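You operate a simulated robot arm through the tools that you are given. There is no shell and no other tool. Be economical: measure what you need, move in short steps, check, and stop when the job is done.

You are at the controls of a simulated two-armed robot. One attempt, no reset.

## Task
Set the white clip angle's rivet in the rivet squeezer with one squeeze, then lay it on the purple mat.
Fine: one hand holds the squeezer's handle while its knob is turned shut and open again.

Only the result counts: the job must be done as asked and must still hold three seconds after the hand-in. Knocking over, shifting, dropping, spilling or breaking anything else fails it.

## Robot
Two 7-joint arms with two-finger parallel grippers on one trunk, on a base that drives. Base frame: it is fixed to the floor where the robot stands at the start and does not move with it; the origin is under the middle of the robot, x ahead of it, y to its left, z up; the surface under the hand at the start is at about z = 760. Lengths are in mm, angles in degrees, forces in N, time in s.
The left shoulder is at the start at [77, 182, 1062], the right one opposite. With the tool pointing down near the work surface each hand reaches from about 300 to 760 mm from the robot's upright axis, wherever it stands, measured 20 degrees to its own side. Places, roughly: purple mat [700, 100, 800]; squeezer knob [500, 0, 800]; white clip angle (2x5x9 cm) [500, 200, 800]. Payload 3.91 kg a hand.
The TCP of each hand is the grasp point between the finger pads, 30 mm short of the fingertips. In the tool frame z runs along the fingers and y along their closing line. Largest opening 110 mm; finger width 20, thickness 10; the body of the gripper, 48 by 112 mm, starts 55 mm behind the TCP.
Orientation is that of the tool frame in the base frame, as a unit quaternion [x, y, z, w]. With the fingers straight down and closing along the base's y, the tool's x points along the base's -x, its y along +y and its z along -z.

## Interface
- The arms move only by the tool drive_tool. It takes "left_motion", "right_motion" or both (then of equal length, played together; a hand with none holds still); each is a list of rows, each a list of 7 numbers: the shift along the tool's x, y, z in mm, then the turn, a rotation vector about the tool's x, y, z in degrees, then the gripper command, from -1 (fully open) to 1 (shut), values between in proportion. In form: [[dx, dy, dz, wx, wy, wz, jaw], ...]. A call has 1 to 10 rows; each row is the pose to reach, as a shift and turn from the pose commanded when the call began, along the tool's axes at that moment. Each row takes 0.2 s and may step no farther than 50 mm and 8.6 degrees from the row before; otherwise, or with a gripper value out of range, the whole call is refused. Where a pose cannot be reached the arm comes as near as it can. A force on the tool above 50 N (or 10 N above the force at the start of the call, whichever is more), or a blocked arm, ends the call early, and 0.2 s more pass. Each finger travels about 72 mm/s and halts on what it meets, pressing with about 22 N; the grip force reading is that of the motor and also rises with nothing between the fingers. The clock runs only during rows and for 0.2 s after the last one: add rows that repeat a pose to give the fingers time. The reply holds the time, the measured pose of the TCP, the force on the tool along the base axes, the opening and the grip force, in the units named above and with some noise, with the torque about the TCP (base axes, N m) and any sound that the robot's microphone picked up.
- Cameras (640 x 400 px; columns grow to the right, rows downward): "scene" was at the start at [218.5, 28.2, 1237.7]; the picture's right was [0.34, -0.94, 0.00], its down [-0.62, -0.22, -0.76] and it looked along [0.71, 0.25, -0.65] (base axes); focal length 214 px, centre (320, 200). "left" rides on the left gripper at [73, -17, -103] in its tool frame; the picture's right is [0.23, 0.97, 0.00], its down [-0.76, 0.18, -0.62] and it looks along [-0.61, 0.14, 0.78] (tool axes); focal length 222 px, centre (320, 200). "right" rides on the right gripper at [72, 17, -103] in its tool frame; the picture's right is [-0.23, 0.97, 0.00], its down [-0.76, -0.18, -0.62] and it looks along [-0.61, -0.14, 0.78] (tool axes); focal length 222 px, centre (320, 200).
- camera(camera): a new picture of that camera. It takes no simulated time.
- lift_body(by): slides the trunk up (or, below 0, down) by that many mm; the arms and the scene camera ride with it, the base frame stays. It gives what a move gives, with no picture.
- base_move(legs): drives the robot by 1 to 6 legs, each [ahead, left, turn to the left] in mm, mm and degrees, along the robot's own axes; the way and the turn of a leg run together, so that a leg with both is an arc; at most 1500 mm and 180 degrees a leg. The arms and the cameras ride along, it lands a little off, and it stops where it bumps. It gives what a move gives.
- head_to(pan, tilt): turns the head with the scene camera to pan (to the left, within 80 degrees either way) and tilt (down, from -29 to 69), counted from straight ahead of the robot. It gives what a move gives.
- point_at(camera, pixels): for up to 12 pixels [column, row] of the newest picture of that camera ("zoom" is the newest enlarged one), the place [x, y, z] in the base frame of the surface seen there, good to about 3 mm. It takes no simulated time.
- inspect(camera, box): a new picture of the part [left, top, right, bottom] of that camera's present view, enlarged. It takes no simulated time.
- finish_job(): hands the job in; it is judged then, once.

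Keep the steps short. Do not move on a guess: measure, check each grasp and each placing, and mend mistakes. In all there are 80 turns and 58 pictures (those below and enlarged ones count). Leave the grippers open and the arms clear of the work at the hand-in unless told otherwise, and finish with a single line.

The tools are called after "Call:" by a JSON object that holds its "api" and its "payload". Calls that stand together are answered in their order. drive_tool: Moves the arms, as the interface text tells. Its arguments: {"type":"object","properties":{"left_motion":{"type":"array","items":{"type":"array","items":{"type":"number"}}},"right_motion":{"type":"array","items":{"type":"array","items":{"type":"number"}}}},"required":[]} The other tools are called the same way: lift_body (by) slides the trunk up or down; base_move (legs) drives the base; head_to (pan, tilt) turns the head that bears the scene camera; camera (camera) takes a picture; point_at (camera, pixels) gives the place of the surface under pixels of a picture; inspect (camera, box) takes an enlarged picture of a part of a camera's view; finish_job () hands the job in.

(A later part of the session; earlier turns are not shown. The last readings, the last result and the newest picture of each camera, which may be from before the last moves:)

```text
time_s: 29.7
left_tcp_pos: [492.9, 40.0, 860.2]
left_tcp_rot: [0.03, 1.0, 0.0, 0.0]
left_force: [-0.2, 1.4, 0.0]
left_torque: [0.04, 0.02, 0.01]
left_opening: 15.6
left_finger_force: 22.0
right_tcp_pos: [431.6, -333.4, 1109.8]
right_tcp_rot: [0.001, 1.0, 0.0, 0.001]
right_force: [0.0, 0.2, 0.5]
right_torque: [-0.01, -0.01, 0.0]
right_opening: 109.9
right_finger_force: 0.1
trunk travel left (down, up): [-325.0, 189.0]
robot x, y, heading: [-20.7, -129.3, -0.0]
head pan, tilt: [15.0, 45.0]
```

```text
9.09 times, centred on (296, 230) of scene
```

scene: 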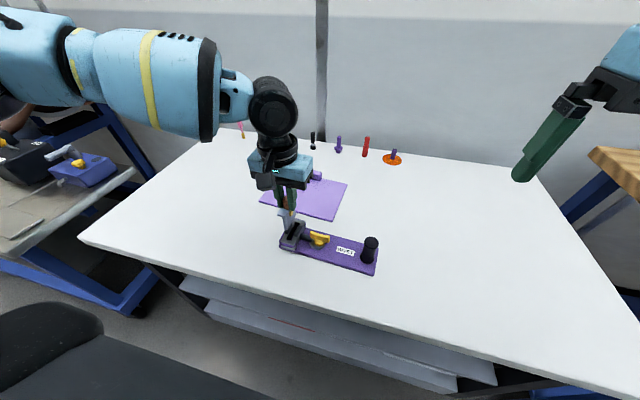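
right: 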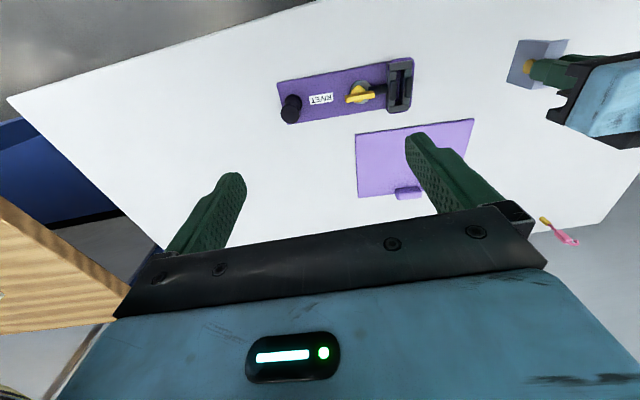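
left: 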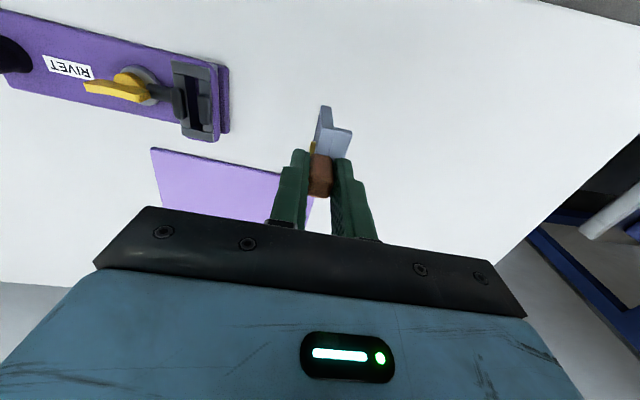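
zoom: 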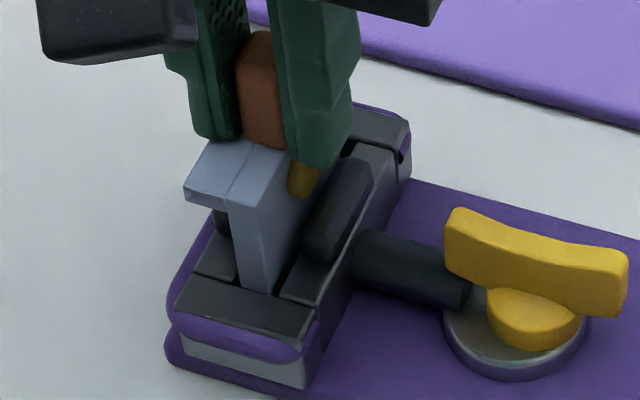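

No force; the rivet is going in behind the −y jaw. Next a few more mm, until light contact.

Call:
{"api": "drive_tool", "payload": {"left_motion": [[0, 0, 2, 0, 0, 0, 1], [0, 0, 4, 0, 0, 0, 1], [0, 0, 6, 0, 0, 0, 1], [0, 0, 6, 0, 0, 0, 1]]}}

```text
time_s: 30.7
left_tcp_pos: [493.9, 40.4, 854.7]
left_tcp_rot: [0.029, 1.0, 0.0, 0.0]
left_force: [-0.1, 0.3, -1.0]
left_torque: [-0.01, -0.01, 0.0]
left_opening: 15.5
left_finger_force: 21.6
right_tcp_pos: [429.3, -334.8, 1109.7]
right_tcp_rot: [0.0, 1.0, 0.0, -0.001]
right_force: [0.0, -0.6, -0.1]
right_torque: [-0.05, 0.02, -0.01]
right_opening: 110.0
right_finger_force: 0.1
trunk travel left (down, up): [-325.0, 189.0]
robot x, y, heading: [-21.0, -133.3, -0.3]
head pan, tilt: [15.0, 45.0]
```

Call:
{"api": "drive_tool", "payload": {"left_motion": [[0, 0, 1.5, 0, 0, 0, 1], [0, 0, 3, 0, 0, 0, 1], [0, 0, 4.5, 0, 0, 0, 1], [0, 0, 6, 0, 0, 0, 1], [0, 0, 6, 0, 0, 0, 1]]}}

Call:
{"api": "inspect", "payload": {"camera": "scene", "box": [280, 208, 312, 252]}}

```text
time_s: 31.9
left_tcp_pos: [492.9, 39.2, 848.7]
left_tcp_rot: [0.03, 1.0, 0.0, 0.002]
left_force: [1.5, -2.4, 15.6]
left_torque: [-0.16, -0.13, 0.01]
left_opening: 15.7
left_finger_force: 22.5
right_tcp_pos: [429.2, -333.9, 1111.2]
right_tcp_rot: [0.0, 1.0, 0.0, 0.001]
right_force: [0.6, 0.9, 1.1]
right_torque: [-0.02, 0.0, 0.01]
right_opening: 109.8
right_finger_force: 0.0
trunk travel left (down, up): [-325.0, 189.0]
robot x, y, heading: [-18.8, -132.4, -0.1]
head pan, tilt: [15.0, 45.0]
```

```text
9.09 times, centred on (296, 230) of scene
```

zoom: 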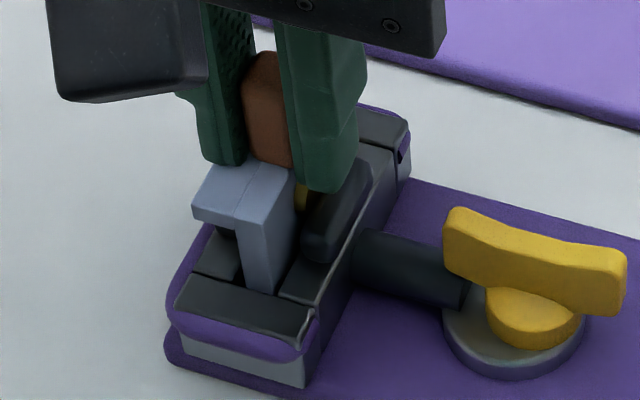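

Seated (15 N contact at TCP 848.7, rivet between the jaws). I ease off, open the fingers moderately, and retreat straight up.

Call:
{"api": "drive_tool", "payload": {"left_motion": [[0, 0, -1.5, 0, 0, 0, 1], [0, 0, -1.5, 0, 0, 0, 0.55], [0, 0, -1.5, 0, 0, 0, 0.3], [0, 0, -1.5, 0, 0, 0, 0.3], [0, 0, -25, 0, 0, 0, 0.3], [0, 0, -60, 0, 0, 0, 0.3], [0, 0, -100, 0, 0, 0, 0.3]]}}

Call:
{"api": "inspect", "payload": {"camera": "scene", "box": [272, 200, 352, 260]}}

Call:
{"api": "inspect", "payload": {"camera": "left", "box": [210, 60, 370, 180]}}

```text
time_s: 33.5
left_tcp_pos: [492.5, 40.2, 949.3]
left_tcp_rot: [0.03, 1.0, 0.0, -0.001]
left_force: [0.0, -0.4, -0.1]
left_torque: [0.01, 0.01, 0.02]
left_opening: 38.4
left_finger_force: 0.0
right_tcp_pos: [430.0, -334.5, 1110.2]
right_tcp_rot: [0.0, 1.0, 0.0, 0.0]
right_force: [-0.1, -0.1, 0.3]
right_torque: [-0.02, 0.0, -0.05]
right_opening: 110.2
right_finger_force: 0.1
trunk travel left (down, up): [-325.0, 189.0]
robot x, y, heading: [-20.4, -132.3, -0.1]
head pan, tilt: [15.0, 45.0]
```

```text
6.67 times, centred on (312, 230) of scene
```

zoom: 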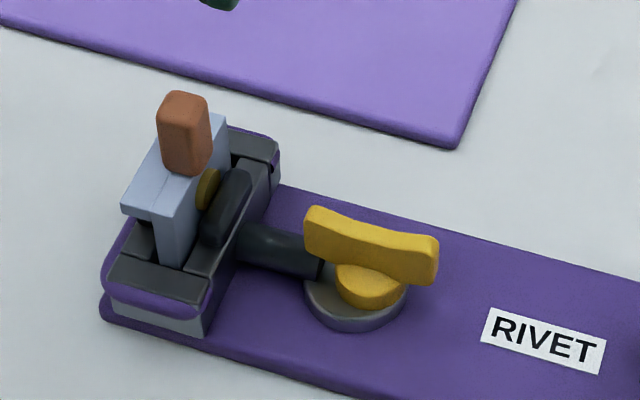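

```text
3.33 times, centred on (290, 120) of left
```

zoom: 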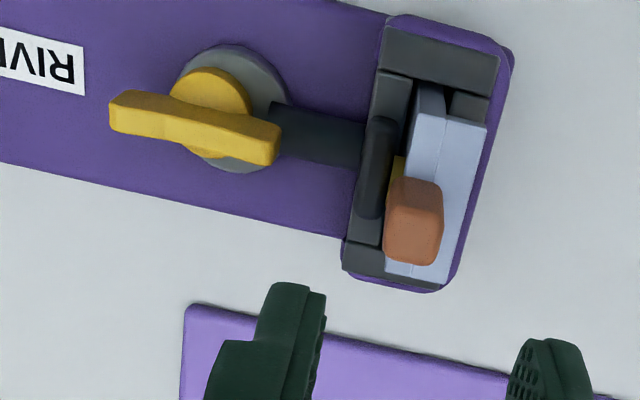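

Clip sits in the slot, upright. Now I measure knob and hub, from both views.

Call:
{"api": "point_at", "payload": {"camera": "zoom", "pixels": [[115, 110], [275, 145], [195, 118], [190, 135], [210, 80], [235, 60], [225, 168], [285, 105], [180, 70], [120, 128], [270, 160], [195, 105]]}}

Call:
{"api": "inspect", "payload": {"camera": "scene", "box": [300, 215, 390, 285]}}

Call:
{"api": "point_at", "payload": {"camera": "zoom", "pixels": [[70, 130], [205, 170], [135, 150], [500, 160], [480, 190], [520, 150], [460, 250], [550, 320]]}}

```text
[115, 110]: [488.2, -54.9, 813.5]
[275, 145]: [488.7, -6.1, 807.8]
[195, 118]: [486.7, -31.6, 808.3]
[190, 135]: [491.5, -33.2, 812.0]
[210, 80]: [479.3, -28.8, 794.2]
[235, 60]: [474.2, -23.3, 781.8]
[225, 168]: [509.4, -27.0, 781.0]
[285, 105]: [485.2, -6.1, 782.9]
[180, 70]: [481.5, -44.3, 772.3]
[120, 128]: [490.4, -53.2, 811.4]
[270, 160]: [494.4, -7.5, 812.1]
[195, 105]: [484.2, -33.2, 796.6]
```

```text
5.71 times, centred on (345, 250) of scene
```

zoom: 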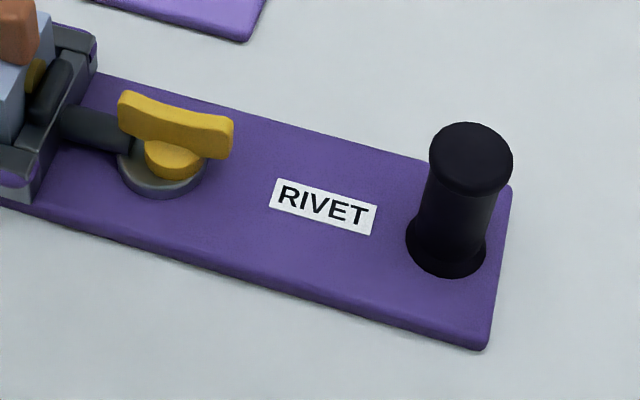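

```text
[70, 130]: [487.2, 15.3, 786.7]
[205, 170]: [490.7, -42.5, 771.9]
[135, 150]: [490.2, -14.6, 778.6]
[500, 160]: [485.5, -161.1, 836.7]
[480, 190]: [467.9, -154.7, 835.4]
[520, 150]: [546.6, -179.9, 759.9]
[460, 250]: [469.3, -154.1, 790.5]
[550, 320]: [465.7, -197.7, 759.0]
```

Knob bar: y −55…−6 at x≈490, top z≈813, axis ≈(490.5, −30). Handle: centre ≈(485, −150), top z 837. The left hand must close along x on the bar, and the right hand should come onto the handle tilted from the −y side. I turn both hands in place: left −90° and right +90° about their own z, in two calls.

Call:
{"api": "drive_tool", "payload": {"left_motion": [[0, 0, 0, 0, 0, -8.5, 0.2], [0, 0, 0, 0, 0, -17, 0.2], [0, 0, 0, 0, 0, -25.5, 0.2], [0, 0, 0, 0, 0, -34, 0.2], [0, 0, 0, 0, 0, -42.5, 0.2], [0, 0, 0, 0, 0, -42.5, 0.2]], "right_motion": [[0, 0, 15, 0, 0, 8.5, -0.3], [0, 0, 30, 0, 0, 17, -0.3], [0, 0, 45, 0, 0, 25.5, -0.3], [0, 0, 60, 0, 0, 34, -0.3], [0, 0, 75, 0, 0, 42.5, -0.3], [0, 0, 75, 0, 0, 42.5, -0.3]]}}

Call:
{"api": "drive_tool", "payload": {"left_motion": [[0, 0, 0, 0, 0, -8.5, 0.2], [0, 0, 0, 0, 0, -17, 0.2], [0, 0, 0, 0, 0, -25.5, 0.2], [0, 0, 0, 0, 0, -34, 0.2], [0, 0, 0, 0, 0, -42.5, 0.2], [0, 0, 0, 0, 0, -47.5, 0.2], [0, 0, 0, 0, 0, -47.5, 0.2]], "right_motion": [[0, 0, 15, 0, 0, 8.5, -0.3], [0, 0, 30, 0, 0, 17, -0.3], [0, 0, 45, 0, 0, 25.5, -0.3], [0, 0, 60, 0, 0, 34, -0.3], [0, 0, 75, 0, 0, 42.5, -0.3], [0, 0, 75, 0, 0, 49, -0.3], [0, 0, 75, 0, 0, 49, -0.3]]}}

```text
time_s: 34.9
left_tcp_pos: [492.5, 40.7, 947.9]
left_tcp_rot: [-0.335, 0.942, 0.0, 0.0]
left_force: [0.3, 0.2, 0.2]
left_torque: [-0.01, 0.01, -0.03]
left_opening: 43.8
left_finger_force: 0.1
right_tcp_pos: [430.2, -335.2, 1035.0]
right_tcp_rot: [0.364, 0.932, -0.001, 0.0]
right_force: [0.3, -0.1, 1.0]
right_torque: [0.01, -0.02, -0.01]
right_opening: 71.7
right_finger_force: 0.1
trunk travel left (down, up): [-325.0, 189.0]
robot x, y, heading: [-20.4, -128.2, 0.0]
head pan, tilt: [15.0, 45.0]
```

```text
time_s: 36.5
left_tcp_pos: [493.2, 40.3, 948.0]
left_tcp_rot: [-0.685, 0.728, 0.0, 0.0]
left_force: [-0.4, -0.2, 0.0]
left_torque: [0.0, 0.04, 0.0]
left_opening: 44.0
left_finger_force: 0.2
right_tcp_pos: [430.9, -334.1, 960.5]
right_tcp_rot: [0.717, 0.697, -0.001, -0.001]
right_force: [-0.6, 0.3, -0.1]
right_torque: [0.01, 0.0, 0.01]
right_opening: 71.6
right_finger_force: 0.0
trunk travel left (down, up): [-325.0, 189.0]
robot x, y, heading: [-19.8, -136.1, 0.1]
head pan, tilt: [15.0, 45.0]
```

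Both turned. Now the right hand tilts 45° (wrist to −y), and the left moves above the knob at z≈900.

Call:
{"api": "drive_tool", "payload": {"left_motion": [[18, -0.5, 0, 0, 0, 0, 0.2], [36, -1, 0, 0, 0, 0, 0.2], [54, -1.3, 10, 0, 0, 0, 0.2], [70, -1.7, 25, 0, 0, 0, 0.2], [70, -1.7, 48, 0, 0, 0, 0.2], [70, -1.7, 48, 0, 0, 0, 0.2]], "right_motion": [[0, 0, 0, 0, 7.5, 0, -0.3], [0, 0, 0, 0, 15, 0, -0.3], [0, 0, 0, 0, 22.5, 0, -0.3], [0, 0, 0, 0, 30, 0, -0.3], [0, 0, 0, 0, 37.5, 0, -0.3], [0, 0, 0, 0, 45, 0, -0.3]]}}

Call:
{"api": "camera", "payload": {"camera": "scene"}}

```text
time_s: 37.9
left_tcp_pos: [489.8, 2.8, 921.2]
left_tcp_rot: [-0.686, 0.728, 0.001, 0.0]
left_force: [-0.3, -0.3, 0.1]
left_torque: [0.05, 0.0, -0.01]
left_opening: 43.8
left_finger_force: 0.1
left hand out of reach, approached as far as the arm can: row 2, 3, 4, 5, 6
right_tcp_pos: [431.4, -334.7, 960.5]
right_tcp_rot: [0.661, 0.645, 0.276, -0.267]
right_force: [-0.1, -0.7, 0.7]
right_torque: [0.0, 0.0, -0.01]
right_opening: 71.3
right_finger_force: 0.0
trunk travel left (down, up): [-325.0, 189.0]
robot x, y, heading: [-17.2, -134.4, -0.2]
head pan, tilt: [15.0, 45.0]
```

```text
23 pictures are left
```

scene: 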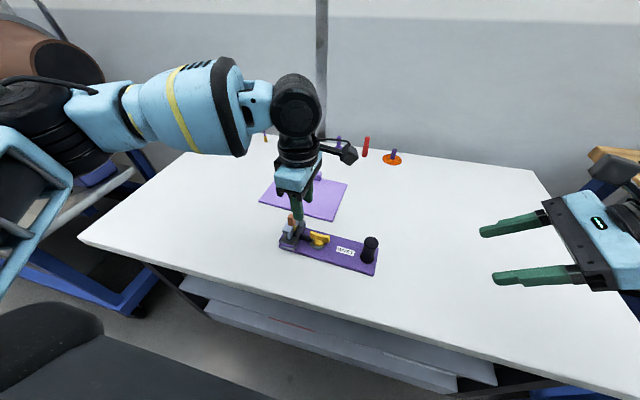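

The left arm's inward limit is ≈135 mm left of the robot's centre. I drive 42 mm more to the right; the hands ride along clear of everything.

Call:
{"api": "base_move", "payload": {"legs": [[0, -42, 0]]}}

Call:
{"api": "drive_tool", "payload": {"right_motion": [[0, 0, 0, 0, 7.5, 0, -0.3], [0, 0, 0, 0, 15, 0, -0.3], [0, 0, 0, 0, 15, 0, -0.3]]}}

```text
time_s: 39.0
left_tcp_pos: [489.3, -38.4, 921.4]
left_tcp_rot: [-0.686, 0.728, 0.0, 0.0]
left_force: [-0.1, -1.4, 0.3]
left_torque: [0.01, 0.02, 0.01]
left_opening: 43.9
left_finger_force: 0.1
right_tcp_pos: [431.2, -375.3, 960.1]
right_tcp_rot: [0.661, 0.645, 0.274, -0.268]
right_force: [-0.2, 0.6, -0.1]
right_torque: [0.03, 0.02, 0.01]
right_opening: 71.2
right_finger_force: 0.1
trunk travel left (down, up): [-325.0, 189.0]
robot x, y, heading: [-22.8, -173.5, -0.1]
head pan, tilt: [15.0, 45.0]
```

```text
time_s: 39.8
left_tcp_pos: [489.1, -37.6, 919.9]
left_tcp_rot: [-0.686, 0.728, 0.0, 0.0]
left_force: [0.6, 0.3, -0.3]
left_torque: [0.04, 0.01, -0.01]
left_opening: 44.2
left_finger_force: 0.0
right_tcp_pos: [431.2, -376.5, 961.2]
right_tcp_rot: [0.619, 0.605, 0.359, -0.35]
right_force: [0.3, 0.2, -0.5]
right_torque: [0.01, 0.02, -0.02]
right_opening: 71.2
right_finger_force: 0.1
trunk travel left (down, up): [-325.0, 189.0]
robot x, y, heading: [-20.4, -175.3, -0.0]
head pan, tilt: [15.0, 45.0]
```

Right hand at 60° tilt. I bring it to (485, −250, 850), in front of the handle on its −y side.

Call:
{"api": "drive_tool", "payload": {"right_motion": [[-7, 10, 33, 0, 0, 0, -0.3], [-13, 20, 66, 0, 0, 0, -0.3], [-20, 31, 99, 0, 0, 0, -0.3], [-27, 41, 133, 0, 0, 0, -0.3], [-33, 51, 166, 0, 0, 0, -0.3], [-33, 51, 166, 0, 0, 0, -0.3]]}}

Call:
{"api": "camera", "payload": {"camera": "right"}}

Call:
{"api": "inspect", "payload": {"camera": "scene", "box": [260, 150, 480, 300]}}

```text
time_s: 41.1
left_tcp_pos: [489.0, -39.4, 920.2]
left_tcp_rot: [-0.686, 0.728, 0.0, 0.0]
left_force: [-0.3, -0.1, -0.8]
left_torque: [-0.01, -0.01, 0.02]
left_opening: 44.1
left_finger_force: 0.1
right_tcp_pos: [484.3, -249.5, 849.4]
right_tcp_rot: [0.62, 0.604, 0.358, -0.348]
right_force: [-0.1, 0.6, 0.4]
right_torque: [0.0, 0.0, -0.01]
right_opening: 71.3
right_finger_force: 0.2
trunk travel left (down, up): [-325.0, 189.0]
robot x, y, heading: [-21.0, -174.4, 0.1]
head pan, tilt: [15.0, 45.0]
```

```text
22 pictures are left
```

right: 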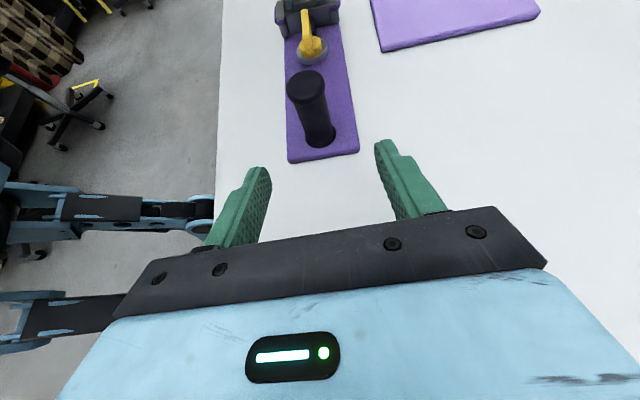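

```text
2.67 times, centred on (370, 225) of scene
```

zoom: 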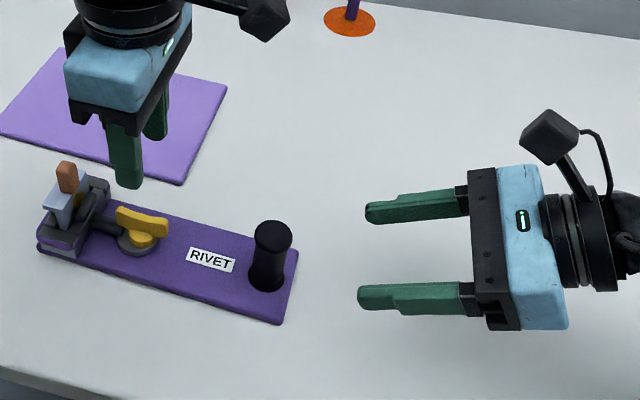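

I measure the handle from the right view.

Call:
{"api": "point_at", "payload": {"camera": "right", "pixels": [[306, 86], [290, 88], [322, 84], [304, 100], [318, 115], [308, 118], [327, 113], [322, 135]]}}

```text
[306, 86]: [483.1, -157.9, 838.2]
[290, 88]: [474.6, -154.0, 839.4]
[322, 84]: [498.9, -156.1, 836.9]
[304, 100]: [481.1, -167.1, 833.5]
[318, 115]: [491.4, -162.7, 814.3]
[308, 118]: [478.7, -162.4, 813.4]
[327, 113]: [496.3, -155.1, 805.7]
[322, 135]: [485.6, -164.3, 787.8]
```

Handle centre ≈(486, −151). I advance to TCP (486, −150, 812) with fingers open around it, then close.

Call:
{"api": "drive_tool", "payload": {"right_motion": [[4, 0, 26, 0, 0, 0, -0.3], [8.5, -0.3, 52, 0, 0, 0, -0.3], [13, -0.5, 79, 0, 0, 0, -0.3], [17, -0.7, 105, 0, 0, 0, -0.3], [17, -0.7, 105, 0, 0, 0, -0.3]]}}

Call:
{"api": "inspect", "payload": {"camera": "scene", "box": [290, 180, 450, 300]}}

```text
time_s: 42.4
left_tcp_pos: [489.7, -37.8, 921.0]
left_tcp_rot: [-0.686, 0.728, 0.0, -0.001]
left_force: [-0.3, -0.3, 0.1]
left_torque: [0.03, 0.03, -0.01]
left_opening: 43.9
left_finger_force: 0.1
right_tcp_pos: [487.4, -150.8, 810.5]
right_tcp_rot: [0.621, 0.604, 0.358, -0.349]
right_force: [0.7, 0.6, -1.0]
right_torque: [0.0, -0.01, -0.01]
right_opening: 71.7
right_finger_force: 0.0
trunk travel left (down, up): [-325.0, 189.0]
robot x, y, heading: [-20.8, -173.5, 0.1]
head pan, tilt: [15.0, 45.0]
```

```text
3.33 times, centred on (370, 240) of scene
```

zoom: 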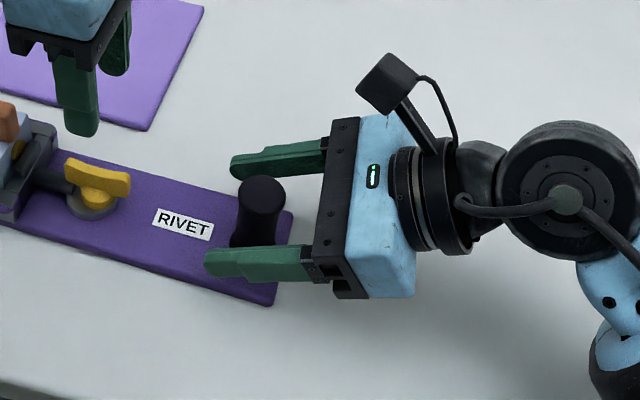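

Fingers straddle the handle evenly. I close the right hand.

Call:
{"api": "drive_tool", "payload": {"right_motion": [[0, 0, 0, 0, 0, 0, 0.2], [0, 0, 0, 0, 0, 0, 0.4], [0, 0, 0, 0, 0, 0, 0.6], [0, 0, 0, 0, 0, 0, 1], [0, 0, 0, 0, 0, 0, 1]]}}

Call:
{"api": "camera", "payload": {"camera": "left"}}

```text
time_s: 43.5
left_tcp_pos: [487.8, -37.2, 920.0]
left_tcp_rot: [-0.686, 0.727, 0.001, 0.0]
left_force: [-0.4, 0.1, -0.4]
left_torque: [0.0, 0.01, 0.0]
left_opening: 44.0
left_finger_force: 0.0
right_tcp_pos: [486.2, -149.8, 810.5]
right_tcp_rot: [0.619, 0.605, 0.358, -0.35]
right_force: [-1.4, 1.2, 0.8]
right_torque: [0.06, 0.28, 0.03]
right_opening: 27.4
right_finger_force: 22.3
trunk travel left (down, up): [-325.0, 189.0]
robot x, y, heading: [-19.9, -172.1, 0.0]
head pan, tilt: [15.0, 45.0]
```

```text
19 pictures are left
```

left: 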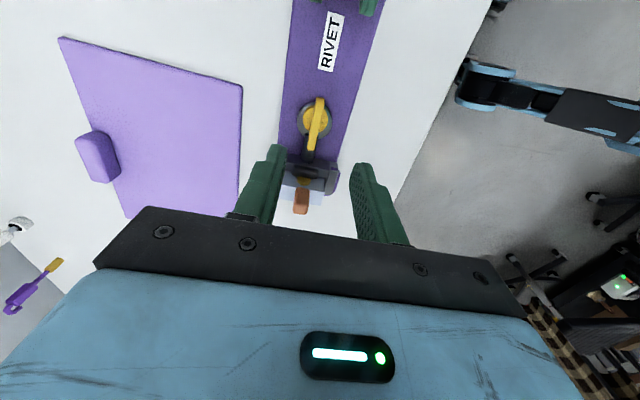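

Handle gripped (27.4 mm, 22 N). I re-measure the knob bar in this left view.

Call:
{"api": "point_at", "payload": {"camera": "left", "pixels": [[319, 101], [316, 122], [311, 145], [309, 112], [325, 128], [303, 122], [330, 118], [316, 110]]}}

```text
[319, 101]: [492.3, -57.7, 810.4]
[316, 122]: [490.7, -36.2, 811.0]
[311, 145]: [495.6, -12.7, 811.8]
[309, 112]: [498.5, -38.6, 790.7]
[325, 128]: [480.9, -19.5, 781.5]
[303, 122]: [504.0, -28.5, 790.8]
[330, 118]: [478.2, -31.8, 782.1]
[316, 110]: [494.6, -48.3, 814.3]
```

Bar axis ≈(491.3, −31). I centre the left hand and descend to TCP z≈829 around the bar.

Call:
{"api": "drive_tool", "payload": {"left_motion": [[-4, -1.2, 20, 0, 0, 0, 0.2], [-7.2, -2.4, 45, 0, 0, 0, 0.2], [-7.2, -2.4, 70, 0, 0, 0, 0.2], [-7.2, -2.4, 91, 0, 0, 0, 0.2], [-7.2, -2.4, 91, 0, 0, 0, 0.2]], "right_motion": [[0, 0, 0, 0, 0, 0, 1], [0, 0, 0, 0, 0, 0, 1], [0, 0, 0, 0, 0, 0, 1], [0, 0, 0, 0, 0, 0, 1], [0, 0, 0, 0, 0, 0, 1]]}}

Call:
{"api": "inspect", "payload": {"camera": "scene", "box": [270, 180, 390, 280]}}

```text
time_s: 44.8
left_tcp_pos: [491.0, -31.0, 829.1]
left_tcp_rot: [-0.686, 0.728, 0.0, 0.001]
left_force: [-0.2, 0.3, 0.0]
left_torque: [-0.04, -0.03, 0.02]
left_opening: 44.1
left_finger_force: 0.1
right_tcp_pos: [487.7, -150.2, 810.5]
right_tcp_rot: [0.621, 0.604, 0.359, -0.348]
right_force: [-0.7, 0.2, 2.2]
right_torque: [0.03, 0.32, 0.05]
right_opening: 27.5
right_finger_force: 21.6
trunk travel left (down, up): [-325.0, 189.0]
robot x, y, heading: [-18.6, -171.6, 0.1]
head pan, tilt: [15.0, 45.0]
```

```text
4.00 times, centred on (330, 230) of scene
```

zoom: 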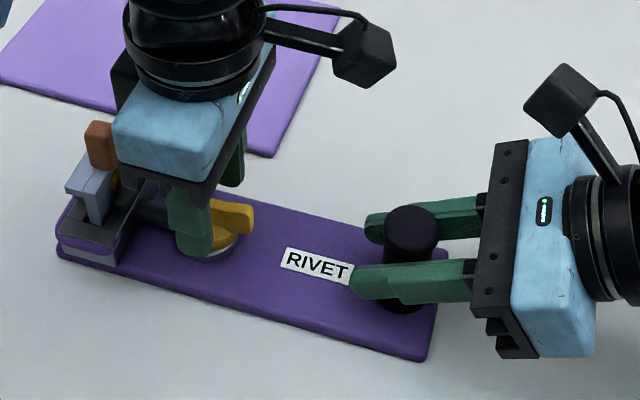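

The left fingers are around the bar. I close, then test a 16° clockwise turn (+ about tool z), reading torque.

Call:
{"api": "drive_tool", "payload": {"left_motion": [[0, 0, 0, 0, 0, 0, 0.6], [0, 0, 0, 0, 0, 0, 1], [0, 0, 0, 0, 0, 0, 1], [0, 0, 0, 0, 0, 0, 1]], "right_motion": [[0, 0, 0, 0, 0, 0, 1], [0, 0, 0, 0, 0, 0, 1], [0, 0, 0, 0, 0, 0, 1], [0, 0, 0, 0, 0, 0, 1]]}}

Call:
{"api": "drive_tool", "payload": {"left_motion": [[0, 0, 0, 0, 0, 5, 1], [0, 0, 0, 0, 0, 10, 1], [0, 0, 0, 0, 0, 15, 1]], "right_motion": [[0, 0, 0, 0, 0, 0, 1], [0, 0, 0, 0, 0, 0, 1], [0, 0, 0, 0, 0, 0, 1]]}}

```text
time_s: 45.8
left_tcp_pos: [491.3, -31.3, 829.5]
left_tcp_rot: [-0.686, 0.728, 0.0, 0.0]
left_force: [4.9, -0.1, -0.1]
left_torque: [-0.01, -0.14, 0.2]
left_opening: 7.8
left_finger_force: 21.8
right_tcp_pos: [486.0, -149.4, 811.4]
right_tcp_rot: [0.62, 0.604, 0.359, -0.349]
right_force: [-5.7, -0.5, 3.7]
right_torque: [-0.05, 0.26, 0.31]
right_opening: 27.6
right_finger_force: 21.7
trunk travel left (down, up): [-325.0, 189.0]
robot x, y, heading: [-23.0, -174.2, 0.1]
head pan, tilt: [15.0, 45.0]
```

```text
time_s: 46.5
left_tcp_pos: [492.0, -31.0, 829.9]
left_tcp_rot: [-0.585, 0.811, 0.001, -0.001]
left_force: [4.0, 0.9, -1.5]
left_torque: [0.21, -0.2, 0.13]
left_opening: 7.7
left_finger_force: 22.3
right_tcp_pos: [487.6, -150.3, 810.7]
right_tcp_rot: [0.619, 0.605, 0.358, -0.35]
right_force: [-5.1, 0.6, 5.2]
right_torque: [-0.19, 0.34, 0.24]
right_opening: 27.4
right_finger_force: 22.1
trunk travel left (down, up): [-325.0, 189.0]
robot x, y, heading: [-18.1, -172.9, 0.1]
head pan, tilt: [15.0, 45.0]
```

It turns freely. 30° more, then a look at the jaw.

Call:
{"api": "drive_tool", "payload": {"left_motion": [[0, 0, 0, 0, 0, 7.5, 1], [0, 0, 0, 0, 0, 15, 1], [0, 0, 0, 0, 0, 22.5, 1], [0, 0, 0, 0, 0, 30, 1]], "right_motion": [[0, 0, 0, 0, 0, 0, 1], [0, 0, 0, 0, 0, 0, 1], [0, 0, 0, 0, 0, 0, 1], [0, 0, 0, 0, 0, 0, 1]]}}

Call:
{"api": "inspect", "payload": {"camera": "scene", "box": [270, 190, 350, 260]}}

```text
time_s: 47.5
left_tcp_pos: [491.7, -31.3, 830.0]
left_tcp_rot: [-0.354, 0.935, 0.001, -0.001]
left_force: [2.1, 1.4, -4.5]
left_torque: [0.36, -0.46, 0.16]
left_opening: 7.8
left_finger_force: 22.1
right_tcp_pos: [487.3, -150.9, 811.1]
right_tcp_rot: [0.621, 0.604, 0.359, -0.348]
right_force: [-3.2, -1.5, 6.0]
right_torque: [0.07, 0.4, 0.13]
right_opening: 27.7
right_finger_force: 22.1
trunk travel left (down, up): [-325.0, 189.0]
robot x, y, heading: [-19.2, -174.2, 0.3]
head pan, tilt: [15.0, 45.0]
```

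```text
5.71 times, centred on (310, 225) of scene
```

zoom: 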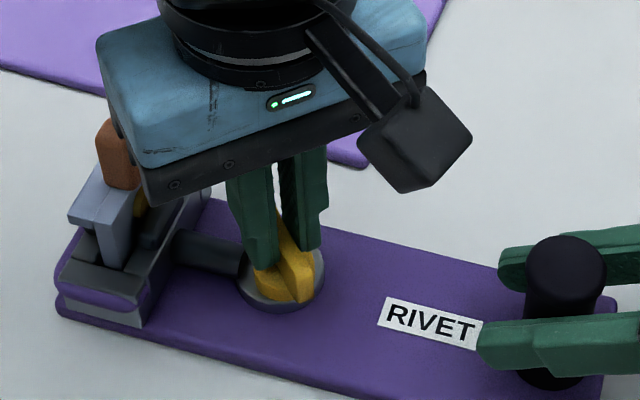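

The bar follows at 45°. I continue in steps of 30°.

Call:
{"api": "drive_tool", "payload": {"left_motion": [[0, 0, 0, 0, 0, 7.5, 1], [0, 0, 0, 0, 0, 15, 1], [0, 0, 0, 0, 0, 22.5, 1], [0, 0, 0, 0, 0, 30, 1]], "right_motion": [[0, 0, 0, 0, 0, 0, 1], [0, 0, 0, 0, 0, 0, 1], [0, 0, 0, 0, 0, 0, 1], [0, 0, 0, 0, 0, 0, 1]]}}

Call:
{"api": "inspect", "payload": {"camera": "scene", "box": [270, 190, 350, 260]}}

```text
time_s: 48.5
left_tcp_pos: [491.8, -31.3, 829.8]
left_tcp_rot: [-0.101, 0.995, 0.0, -0.002]
left_force: [1.9, 2.5, -4.2]
left_torque: [0.23, -0.21, 0.2]
left_opening: 7.4
left_finger_force: 21.8
right_tcp_pos: [487.8, -149.9, 811.4]
right_tcp_rot: [0.62, 0.604, 0.359, -0.349]
right_force: [-0.4, -2.2, 6.5]
right_torque: [0.27, 0.27, -0.02]
right_opening: 27.4
right_finger_force: 22.3
trunk travel left (down, up): [-325.0, 189.0]
robot x, y, heading: [-19.7, -174.7, 0.5]
head pan, tilt: [15.0, 45.0]
```

```text
5.71 times, centred on (310, 225) of scene
```

zoom: 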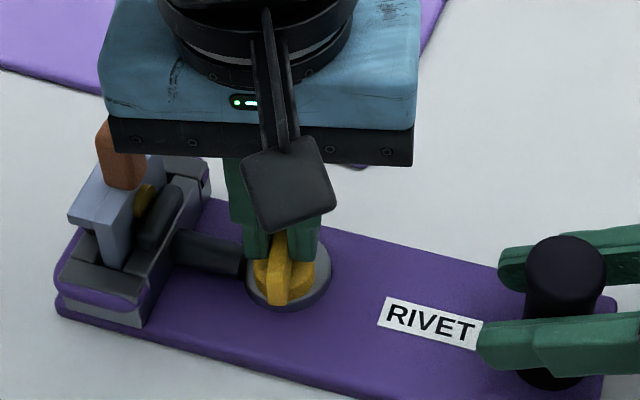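

At 75°; no stop yet. I continue 15–25° more, watching torque and sound.

Call:
{"api": "drive_tool", "payload": {"left_motion": [[0, 0, 0, 0, 0, 5, 1], [0, 0, 0, 0, 0, 10, 1], [0, 0, 0, 0, 0, 15, 1], [0, 0, 0, 0, 0, 20, 1]], "right_motion": [[0, 0, 0, 0, 0, 0, 1], [0, 0, 0, 0, 0, 0, 1], [0, 0, 0, 0, 0, 0, 1], [0, 0, 0, 0, 0, 0, 1]]}}

```text
time_s: 49.5
left_tcp_pos: [491.8, -31.7, 829.4]
left_tcp_rot: [0.074, 0.997, 0.0, -0.001]
left_force: [0.8, -1.0, -1.6]
left_torque: [0.08, 0.34, 0.09]
left_opening: 7.5
left_finger_force: 21.7
right_tcp_pos: [486.7, -150.4, 811.2]
right_tcp_rot: [0.619, 0.606, 0.357, -0.349]
right_force: [-0.8, 0.0, 5.9]
right_torque: [-0.03, -0.24, 0.06]
right_opening: 27.6
right_finger_force: 22.4
trunk travel left (down, up): [-325.0, 189.0]
robot x, y, heading: [-20.1, -174.0, 0.3]
head pan, tilt: [15.0, 45.0]
```

95° without resistance. I look closely at the jaw and rivet.

Call:
{"api": "inspect", "payload": {"camera": "scene", "box": [276, 208, 316, 248]}}

```text
10.00 times, centred on (296, 228) of scene
```

zoom: 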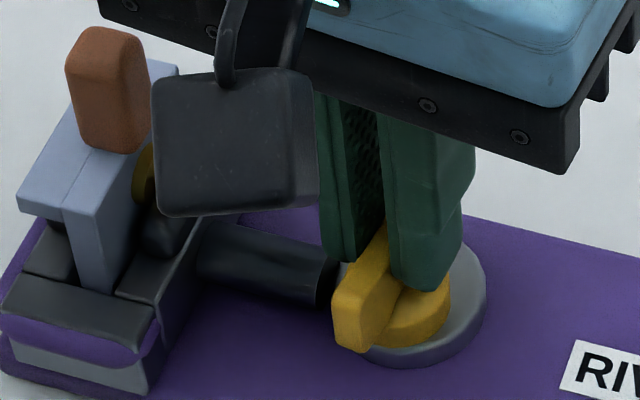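

Call:
{"api": "point_at", "payload": {"camera": "zoom", "pixels": [[325, 285], [205, 240], [165, 235], [150, 240], [145, 185], [105, 225], [85, 280], [125, 280], [350, 335], [440, 310], [180, 225], [120, 250]]}}

```text
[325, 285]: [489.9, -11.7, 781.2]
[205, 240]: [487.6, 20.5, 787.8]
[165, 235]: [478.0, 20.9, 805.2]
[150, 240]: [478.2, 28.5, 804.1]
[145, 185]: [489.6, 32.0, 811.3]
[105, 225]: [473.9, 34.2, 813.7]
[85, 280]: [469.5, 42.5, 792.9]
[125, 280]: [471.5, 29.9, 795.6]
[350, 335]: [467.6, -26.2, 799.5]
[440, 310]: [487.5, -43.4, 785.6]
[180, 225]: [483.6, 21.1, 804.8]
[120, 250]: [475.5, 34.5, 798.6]
```

Bar now lies along x; jaw seems hardly moved. I continue clockwise in careful steps.

Call:
{"api": "drive_tool", "payload": {"left_motion": [[0, 0, 0, 0, 0, 5, 1], [0, 0, 0, 0, 0, 10, 1], [0, 0, 0, 0, 0, 15, 1], [0, 0, 0, 0, 0, 20, 1], [0, 0, 0, 0, 0, 25, 1]], "right_motion": [[0, 0, 0, 0, 0, 0, 1], [0, 0, 0, 0, 0, 0, 1], [0, 0, 0, 0, 0, 0, 1], [0, 0, 0, 0, 0, 0, 1], [0, 0, 0, 0, 0, 0, 1]]}}

```text
time_s: 50.8
left_tcp_pos: [491.8, -31.0, 829.7]
left_tcp_rot: [0.287, 0.958, 0.0, 0.0]
left_force: [-0.3, -4.1, -2.1]
left_torque: [0.27, 0.26, 0.43]
left_opening: 7.8
left_finger_force: 22.5
right_tcp_pos: [486.8, -148.8, 810.8]
right_tcp_rot: [0.619, 0.605, 0.357, -0.35]
right_force: [0.5, 3.6, 5.9]
right_torque: [-0.19, -0.29, -0.39]
right_opening: 27.2
right_finger_force: 21.9
trunk travel left (down, up): [-325.0, 189.0]
robot x, y, heading: [-15.1, -175.8, -0.0]
head pan, tilt: [15.0, 45.0]
```

Turned 120°; the resisting torque rises to 0.43 N m. I carry on in steps.

Call:
{"api": "drive_tool", "payload": {"left_motion": [[0, 0, 0, 0, 0, 5, 1], [0, 0, 0, 0, 0, 10, 1], [0, 0, 0, 0, 0, 15, 1], [0, 0, 0, 0, 0, 20, 1]], "right_motion": [[0, 0, 0, 0, 0, 0, 1], [0, 0, 0, 0, 0, 0, 1], [0, 0, 0, 0, 0, 0, 1], [0, 0, 0, 0, 0, 0, 1]]}}

Call:
{"api": "inspect", "payload": {"camera": "scene", "box": [276, 208, 316, 248]}}

```text
time_s: 51.8
left_tcp_pos: [493.1, -31.3, 829.9]
left_tcp_rot: [0.45, 0.893, 0.0, -0.001]
left_force: [2.5, -2.4, -0.9]
left_torque: [-0.05, -0.03, 0.58]
left_opening: 15.3
left_finger_force: 21.9
right_tcp_pos: [485.6, -149.7, 810.7]
right_tcp_rot: [0.62, 0.605, 0.358, -0.349]
right_force: [-1.9, 3.7, 5.8]
right_torque: [-0.12, -0.13, -0.22]
right_opening: 27.3
right_finger_force: 21.5
trunk travel left (down, up): [-325.0, 189.0]
robot x, y, heading: [-18.3, -173.9, 0.1]
head pan, tilt: [15.0, 45.0]
```

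```text
10.00 times, centred on (296, 228) of scene
```

zoom: 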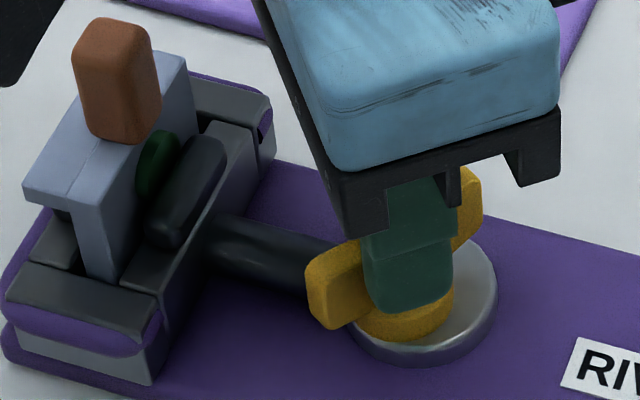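

The rivet head has turned green — it is set — and the knob is at its stop. I turn back open: 140° counter-clockwise over two calls.

Call:
{"api": "drive_tool", "payload": {"left_motion": [[0, 0, 0, 0, 0, -7, 1], [0, 0, 0, 0, 0, -14, 1], [0, 0, 0, 0, 0, -21, 1], [0, 0, 0, 0, 0, -28, 1], [0, 0, 0, 0, 0, -35, 1], [0, 0, 0, 0, 0, -42, 1], [0, 0, 0, 0, 0, -49, 1], [0, 0, 0, 0, 0, -56, 1], [0, 0, 0, 0, 0, -63, 1], [0, 0, 0, 0, 0, -70, 1]], "right_motion": [[0, 0, 0, 0, 0, 0, 1], [0, 0, 0, 0, 0, 0, 1], [0, 0, 0, 0, 0, 0, 1], [0, 0, 0, 0, 0, 0, 1], [0, 0, 0, 0, 0, 0, 1], [0, 0, 0, 0, 0, 0, 1], [0, 0, 0, 0, 0, 0, 1], [0, 0, 0, 0, 0, 0, 1], [0, 0, 0, 0, 0, 0, 1], [0, 0, 0, 0, 0, 0, 1]]}}

Call:
{"api": "drive_tool", "payload": {"left_motion": [[0, 0, 0, 0, 0, -7, 1], [0, 0, 0, 0, 0, -14, 1], [0, 0, 0, 0, 0, -21, 1], [0, 0, 0, 0, 0, -28, 1], [0, 0, 0, 0, 0, -35, 1], [0, 0, 0, 0, 0, -42, 1], [0, 0, 0, 0, 0, -49, 1], [0, 0, 0, 0, 0, -56, 1], [0, 0, 0, 0, 0, -63, 1], [0, 0, 0, 0, 0, -69, 1]], "right_motion": [[0, 0, 0, 0, 0, 0, 1], [0, 0, 0, 0, 0, 0, 1], [0, 0, 0, 0, 0, 0, 1], [0, 0, 0, 0, 0, 0, 1], [0, 0, 0, 0, 0, 0, 1], [0, 0, 0, 0, 0, 0, 1], [0, 0, 0, 0, 0, 0, 1], [0, 0, 0, 0, 0, 0, 1], [0, 0, 0, 0, 0, 0, 1], [0, 0, 0, 0, 0, 0, 1]]}}

Call:
{"api": "inspect", "payload": {"camera": "scene", "box": [270, 190, 350, 260]}}

```text
time_s: 54.0
left_tcp_pos: [491.4, -31.2, 830.2]
left_tcp_rot: [-0.145, 0.989, 0.0, 0.0]
left_force: [-1.5, -5.4, 4.4]
left_torque: [-0.02, -0.2, -0.14]
left_opening: 7.8
left_finger_force: 22.3
right_tcp_pos: [486.3, -150.1, 810.5]
right_tcp_rot: [0.62, 0.605, 0.357, -0.348]
right_force: [3.0, 5.0, -0.5]
right_torque: [-0.09, 0.37, 0.04]
right_opening: 27.0
right_finger_force: 21.5
trunk travel left (down, up): [-325.0, 189.0]
robot x, y, heading: [-19.2, -168.4, -0.1]
head pan, tilt: [15.0, 45.0]
```

```text
time_s: 56.1
left_tcp_pos: [491.4, -30.4, 829.7]
left_tcp_rot: [-0.681, 0.732, 0.0, -0.002]
left_force: [2.9, -15.9, 2.3]
left_torque: [-0.37, -0.06, -0.13]
left_opening: 7.8
left_finger_force: 21.7
right_tcp_pos: [486.6, -149.3, 810.7]
right_tcp_rot: [0.619, 0.605, 0.358, -0.35]
right_force: [-1.2, 15.9, 0.3]
right_torque: [0.21, -0.1, 0.17]
right_opening: 27.3
right_finger_force: 21.8
trunk travel left (down, up): [-325.0, 189.0]
robot x, y, heading: [-19.7, -174.8, 0.2]
head pan, tilt: [15.0, 45.0]
```

```text
5.71 times, centred on (310, 225) of scene
```

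zoom: 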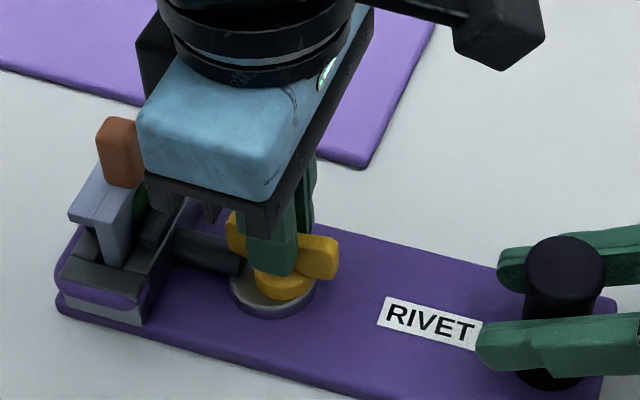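

Knob is back open, rivet green. I release the knob and raise the left hand while the right still holds.

Call:
{"api": "drive_tool", "payload": {"left_motion": [[0, 0, 0, 0, 0, 0, 0.6], [0, 0, 0, 0, 0, 0, 0.2], [0, 0, 0, 0, 0, 0, 0.2], [0, 0, -30, 0, 0, 0, 0.2], [0, 0, -65, 0, 0, 0, 0.2], [0, 0, -105, 0, 0, 0, 0.2]], "right_motion": [[0, 0, 0, 0, 0, 0, 1], [0, 0, 0, 0, 0, 0, 1], [0, 0, 0, 0, 0, 0, 1], [0, 0, 0, 0, 0, 0, 1], [0, 0, 0, 0, 0, 0, 1], [0, 0, 0, 0, 0, 0, 1]]}}

Call:
{"api": "drive_tool", "payload": {"right_motion": [[0, 0, 0, 0, 0, 0, 0.7], [0, 0, 0, 0, 0, 0, 0.3], [0, 0, 0, 0, 0, 0, -0.3], [0, 0, 0, 0, 0, 0, -0.3], [0, 0, -30, 0, 0, 0, -0.3], [0, 0, -70, 0, 0, 0, -0.3], [0, 0, -110, 0, 0, 0, -0.3], [0, 0, -150, 0, 0, 0, -0.3]]}}

Call:
{"api": "inspect", "payload": {"camera": "scene", "box": [260, 180, 420, 280]}}

```text
time_s: 57.5
left_tcp_pos: [490.7, -30.6, 936.8]
left_tcp_rot: [-0.68, 0.733, 0.0, 0.0]
left_force: [0.3, 0.4, 0.4]
left_torque: [0.02, 0.0, -0.01]
left_opening: 44.1
left_finger_force: 0.1
right_tcp_pos: [486.6, -150.0, 810.3]
right_tcp_rot: [0.619, 0.605, 0.358, -0.35]
right_force: [-0.2, -2.2, 1.5]
right_torque: [0.0, 0.11, -0.07]
right_opening: 27.6
right_finger_force: 22.0
trunk travel left (down, up): [-325.0, 189.0]
robot x, y, heading: [-16.6, -172.7, 0.3]
head pan, tilt: [15.0, 45.0]
```

```text
time_s: 59.4
left_tcp_pos: [492.4, -31.3, 935.5]
left_tcp_rot: [-0.68, 0.733, 0.0, 0.0]
left_force: [0.5, 0.0, 0.2]
left_torque: [0.01, -0.01, -0.01]
left_opening: 44.1
left_finger_force: 0.2
right_tcp_pos: [483.1, -280.2, 885.4]
right_tcp_rot: [0.62, 0.605, 0.358, -0.35]
right_force: [0.5, -0.4, 0.2]
right_torque: [0.0, 0.01, 0.0]
right_opening: 71.4
right_finger_force: 0.1
trunk travel left (down, up): [-325.0, 189.0]
robot x, y, heading: [-23.2, -173.0, 0.4]
head pan, tilt: [15.0, 45.0]
```

```text
4.00 times, centred on (340, 230) of scene
```

zoom: 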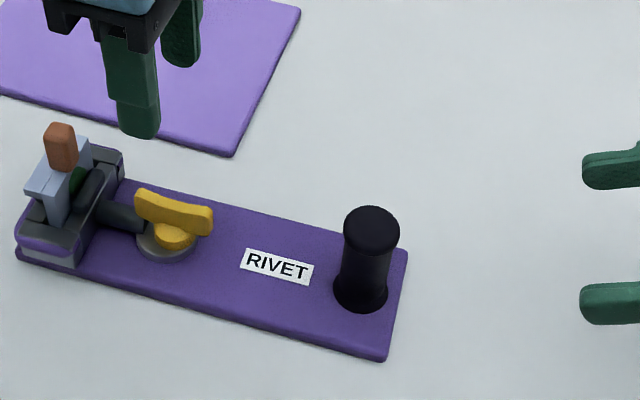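

Squeezer unshifted and the knob is open. I measure the clip's brown grip, to fetch it with the left hand in its present orientation.

Call:
{"api": "point_at", "payload": {"camera": "zoom", "pixels": [[60, 130], [50, 140], [70, 130], [62, 155], [60, 122], [45, 190], [30, 190]]}}

Call:
{"api": "drive_tool", "payload": {"left_motion": [[-20, 0, -5, 0, 0, -0.8, 0], [-45, 0, -5, 0, 0, -0.8, 0], [-71, 0, -5, 0, 0, -0.8, 0], [-71, 0, -5, 0, 0, -0.8, 0]]}}

Call:
{"api": "camera", "payload": {"camera": "left"}}

```text
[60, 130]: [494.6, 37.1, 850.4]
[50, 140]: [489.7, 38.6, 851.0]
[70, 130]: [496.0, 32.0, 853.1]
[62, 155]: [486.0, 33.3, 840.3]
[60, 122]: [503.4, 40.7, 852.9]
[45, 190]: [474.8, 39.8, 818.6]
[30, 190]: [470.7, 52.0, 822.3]
```

```text
time_s: 60.4
left_tcp_pos: [498.0, 39.6, 938.9]
left_tcp_rot: [-0.685, 0.729, 0.0, 0.0]
left_force: [0.4, 0.6, -0.5]
left_torque: [-0.02, -0.02, -0.03]
left_opening: 54.8
left_finger_force: 0.1
right_tcp_pos: [483.3, -279.6, 887.1]
right_tcp_rot: [0.62, 0.605, 0.357, -0.349]
right_force: [-0.6, -0.2, 0.4]
right_torque: [-0.02, 0.01, -0.01]
right_opening: 71.5
right_finger_force: 0.0
trunk travel left (down, up): [-325.0, 189.0]
robot x, y, heading: [-17.6, -174.2, 0.3]
head pan, tilt: [15.0, 45.0]
```

```text
11 pictures are left
```

left: 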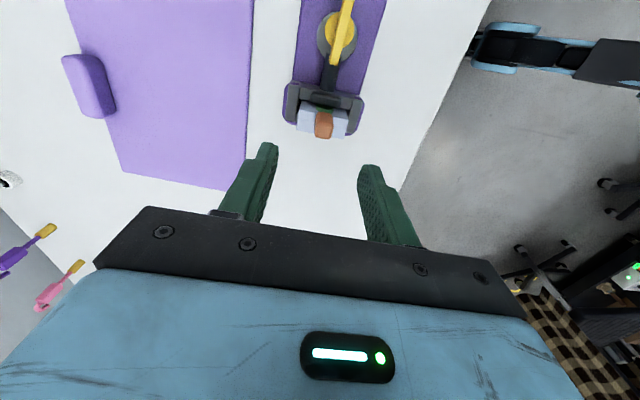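

Call:
{"api": "point_at", "payload": {"camera": "left", "pixels": [[323, 133], [316, 132], [331, 131], [323, 125], [323, 118], [324, 137], [303, 120], [345, 120], [340, 112]]}}

```text
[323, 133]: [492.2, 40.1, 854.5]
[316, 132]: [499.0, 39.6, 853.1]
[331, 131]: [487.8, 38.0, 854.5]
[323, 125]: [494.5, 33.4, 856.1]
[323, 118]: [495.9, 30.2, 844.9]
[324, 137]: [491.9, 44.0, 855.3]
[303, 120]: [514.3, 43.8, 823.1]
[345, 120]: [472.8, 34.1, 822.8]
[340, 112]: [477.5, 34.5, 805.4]
```

Grip centre ≈(493.3, 39), top ≈854, flange top ≈822. I centre, go down to TCP z≈857 and close.

Call:
{"api": "drive_tool", "payload": {"left_motion": [[0.5, 2.5, 20, 0, 0, 0, 0], [0.9, 4.7, 45, 0, 0, 0, 0], [0.9, 4.7, 68, 0, 0, 0, 0], [0.9, 4.7, 82, 0, 0, 0, 0], [0.9, 4.7, 82, 0, 0, 0, 0.4], [0.9, 4.7, 82, 0, 0, 0, 1], [0.9, 4.7, 82, 0, 0, 0, 1], [0.9, 4.7, 82, 0, 0, 0, 1]]}}

Call:
{"api": "drive_tool", "payload": {"left_motion": [[0, 0, -5, 0, 0, 0, 1], [0, 0, -12, 0, 0, 0, 1], [0, 0, -20, 0, 0, 0, 1]]}}

Call:
{"api": "inspect", "payload": {"camera": "scene", "box": [260, 180, 360, 260]}}

```text
time_s: 62.1
left_tcp_pos: [493.4, 38.6, 857.5]
left_tcp_rot: [-0.685, 0.729, 0.0, -0.001]
left_force: [2.3, 0.2, 0.4]
left_torque: [0.0, -0.16, 0.11]
left_opening: 15.6
left_finger_force: 22.0
right_tcp_pos: [483.8, -280.9, 885.8]
right_tcp_rot: [0.62, 0.605, 0.358, -0.349]
right_force: [-0.9, -0.7, 0.9]
right_torque: [0.03, -0.02, 0.01]
right_opening: 71.4
right_finger_force: 0.0
trunk travel left (down, up): [-325.0, 189.0]
robot x, y, heading: [-20.5, -175.4, 0.4]
head pan, tilt: [15.0, 45.0]
```

```text
time_s: 63.0
left_tcp_pos: [493.3, 39.3, 877.5]
left_tcp_rot: [-0.684, 0.729, 0.001, -0.001]
left_force: [-0.6, -0.7, -0.3]
left_torque: [-0.01, -0.03, -0.01]
left_opening: 15.5
left_finger_force: 21.9
right_tcp_pos: [483.6, -280.8, 886.1]
right_tcp_rot: [0.619, 0.605, 0.358, -0.35]
right_force: [0.1, -0.7, 0.1]
right_torque: [0.02, -0.03, 0.01]
right_opening: 71.5
right_finger_force: 0.0
trunk travel left (down, up): [-325.0, 189.0]
robot x, y, heading: [-18.9, -174.3, -0.0]
head pan, tilt: [15.0, 45.0]
```

```text
5.00 times, centred on (310, 220) of scene
```

zoom: 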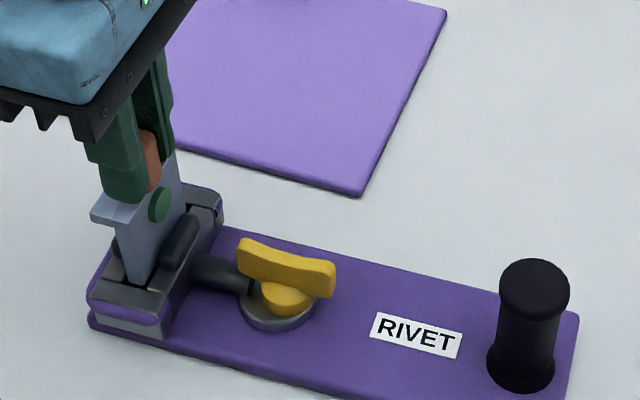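

The set clip lifts out freely. I raise to TCP z≈907 and take a scene view to pick the mat spot.

Call:
{"api": "drive_tool", "payload": {"left_motion": [[0, 0, -15, 0, 0, 0, 1], [0, 0, -30, 0, 0, 0, 1], [0, 0, -30, 0, 0, 0, 1]]}}

Call:
{"api": "camera", "payload": {"camera": "scene"}}

```text
time_s: 63.8
left_tcp_pos: [492.0, 39.0, 908.0]
left_tcp_rot: [-0.684, 0.729, 0.001, 0.0]
left_force: [-0.1, -0.5, 0.2]
left_torque: [-0.02, 0.01, -0.01]
left_opening: 15.7
left_finger_force: 21.7
right_tcp_pos: [483.1, -279.7, 885.9]
right_tcp_rot: [0.62, 0.605, 0.358, -0.349]
right_force: [-0.7, 0.6, -0.3]
right_torque: [-0.01, -0.01, 0.02]
right_opening: 71.5
right_finger_force: 0.0
trunk travel left (down, up): [-325.0, 189.0]
robot x, y, heading: [-26.2, -173.7, 0.1]
head pan, tilt: [15.0, 45.0]
```

```text
9 pictures are left
```

scene: 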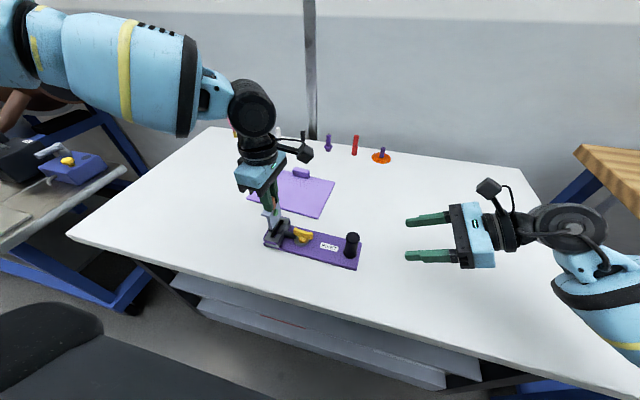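

Call:
{"api": "point_at", "payload": {"camera": "scene", "pixels": [[319, 216], [334, 183], [300, 200], [290, 206], [302, 174], [282, 190], [310, 180], [249, 196]]}}

```text
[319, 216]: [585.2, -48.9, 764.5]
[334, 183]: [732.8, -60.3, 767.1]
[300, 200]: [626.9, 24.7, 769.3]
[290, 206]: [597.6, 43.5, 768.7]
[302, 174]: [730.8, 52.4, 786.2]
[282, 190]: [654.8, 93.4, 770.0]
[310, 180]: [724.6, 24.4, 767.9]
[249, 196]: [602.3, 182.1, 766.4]
```

The mat spans x≈585–735, y≈−55…180, z≈768. I carry the clip to (635, 70) at this height.

Call:
{"api": "drive_tool", "payload": {"left_motion": [[-5, -35, 0, 0, 0, 0, 1], [-15, -70, 0, 0, 0, 0, 1], [-28, -105, 0, 0, 0, 0, 1], [-40, -140.6, 0, 0, 0, 0, 1], [-40, -140.6, 0, 0, 0, 0, 1]]}}

```text
time_s: 65.0
left_tcp_pos: [607.3, 67.2, 908.1]
left_tcp_rot: [-0.686, 0.728, 0.001, -0.001]
left_force: [0.4, -0.1, -1.3]
left_torque: [-0.02, 0.0, -0.03]
left_opening: 15.7
left_finger_force: 22.2
left hand out of reach, approached as far as the arm can: row 4, 5
right_tcp_pos: [484.7, -279.7, 886.5]
right_tcp_rot: [0.62, 0.605, 0.358, -0.349]
right_force: [-0.5, 0.5, -0.5]
right_torque: [0.0, -0.03, 0.02]
right_opening: 71.4
right_finger_force: 0.1
trunk travel left (down, up): [-325.0, 189.0]
robot x, y, heading: [-22.5, -175.1, -0.0]
head pan, tilt: [15.0, 45.0]
```

Near the reach limit at this height; I lower to z≈876 (bottom ≈790) and then go forward another 30 mm.

Call:
{"api": "drive_tool", "payload": {"left_motion": [[0, 0, 16, 0, 0, 0, 1], [0, 0, 32, 0, 0, 0, 1], [-2, -15, 32, 0, 0, 0, 1], [-4, -30, 32, 0, 0, 0, 1], [-4, -30, 32, 0, 0, 0, 1]]}}

```text
time_s: 66.2
left_tcp_pos: [609.2, 64.6, 877.0]
left_tcp_rot: [-0.685, 0.729, 0.0, 0.0]
left_force: [-0.4, -0.1, -0.4]
left_torque: [0.03, 0.0, 0.0]
left_opening: 15.7
left_finger_force: 22.1
left hand out of reach, approached as far as the arm can: row 3, 4, 5
right_tcp_pos: [484.1, -280.8, 885.0]
right_tcp_rot: [0.62, 0.605, 0.358, -0.349]
right_force: [-0.8, -0.4, 0.2]
right_torque: [-0.01, 0.02, 0.01]
right_opening: 71.4
right_finger_force: 0.0
trunk travel left (down, up): [-325.0, 189.0]
robot x, y, heading: [-23.0, -173.0, 0.2]
head pan, tilt: [15.0, 45.0]
```

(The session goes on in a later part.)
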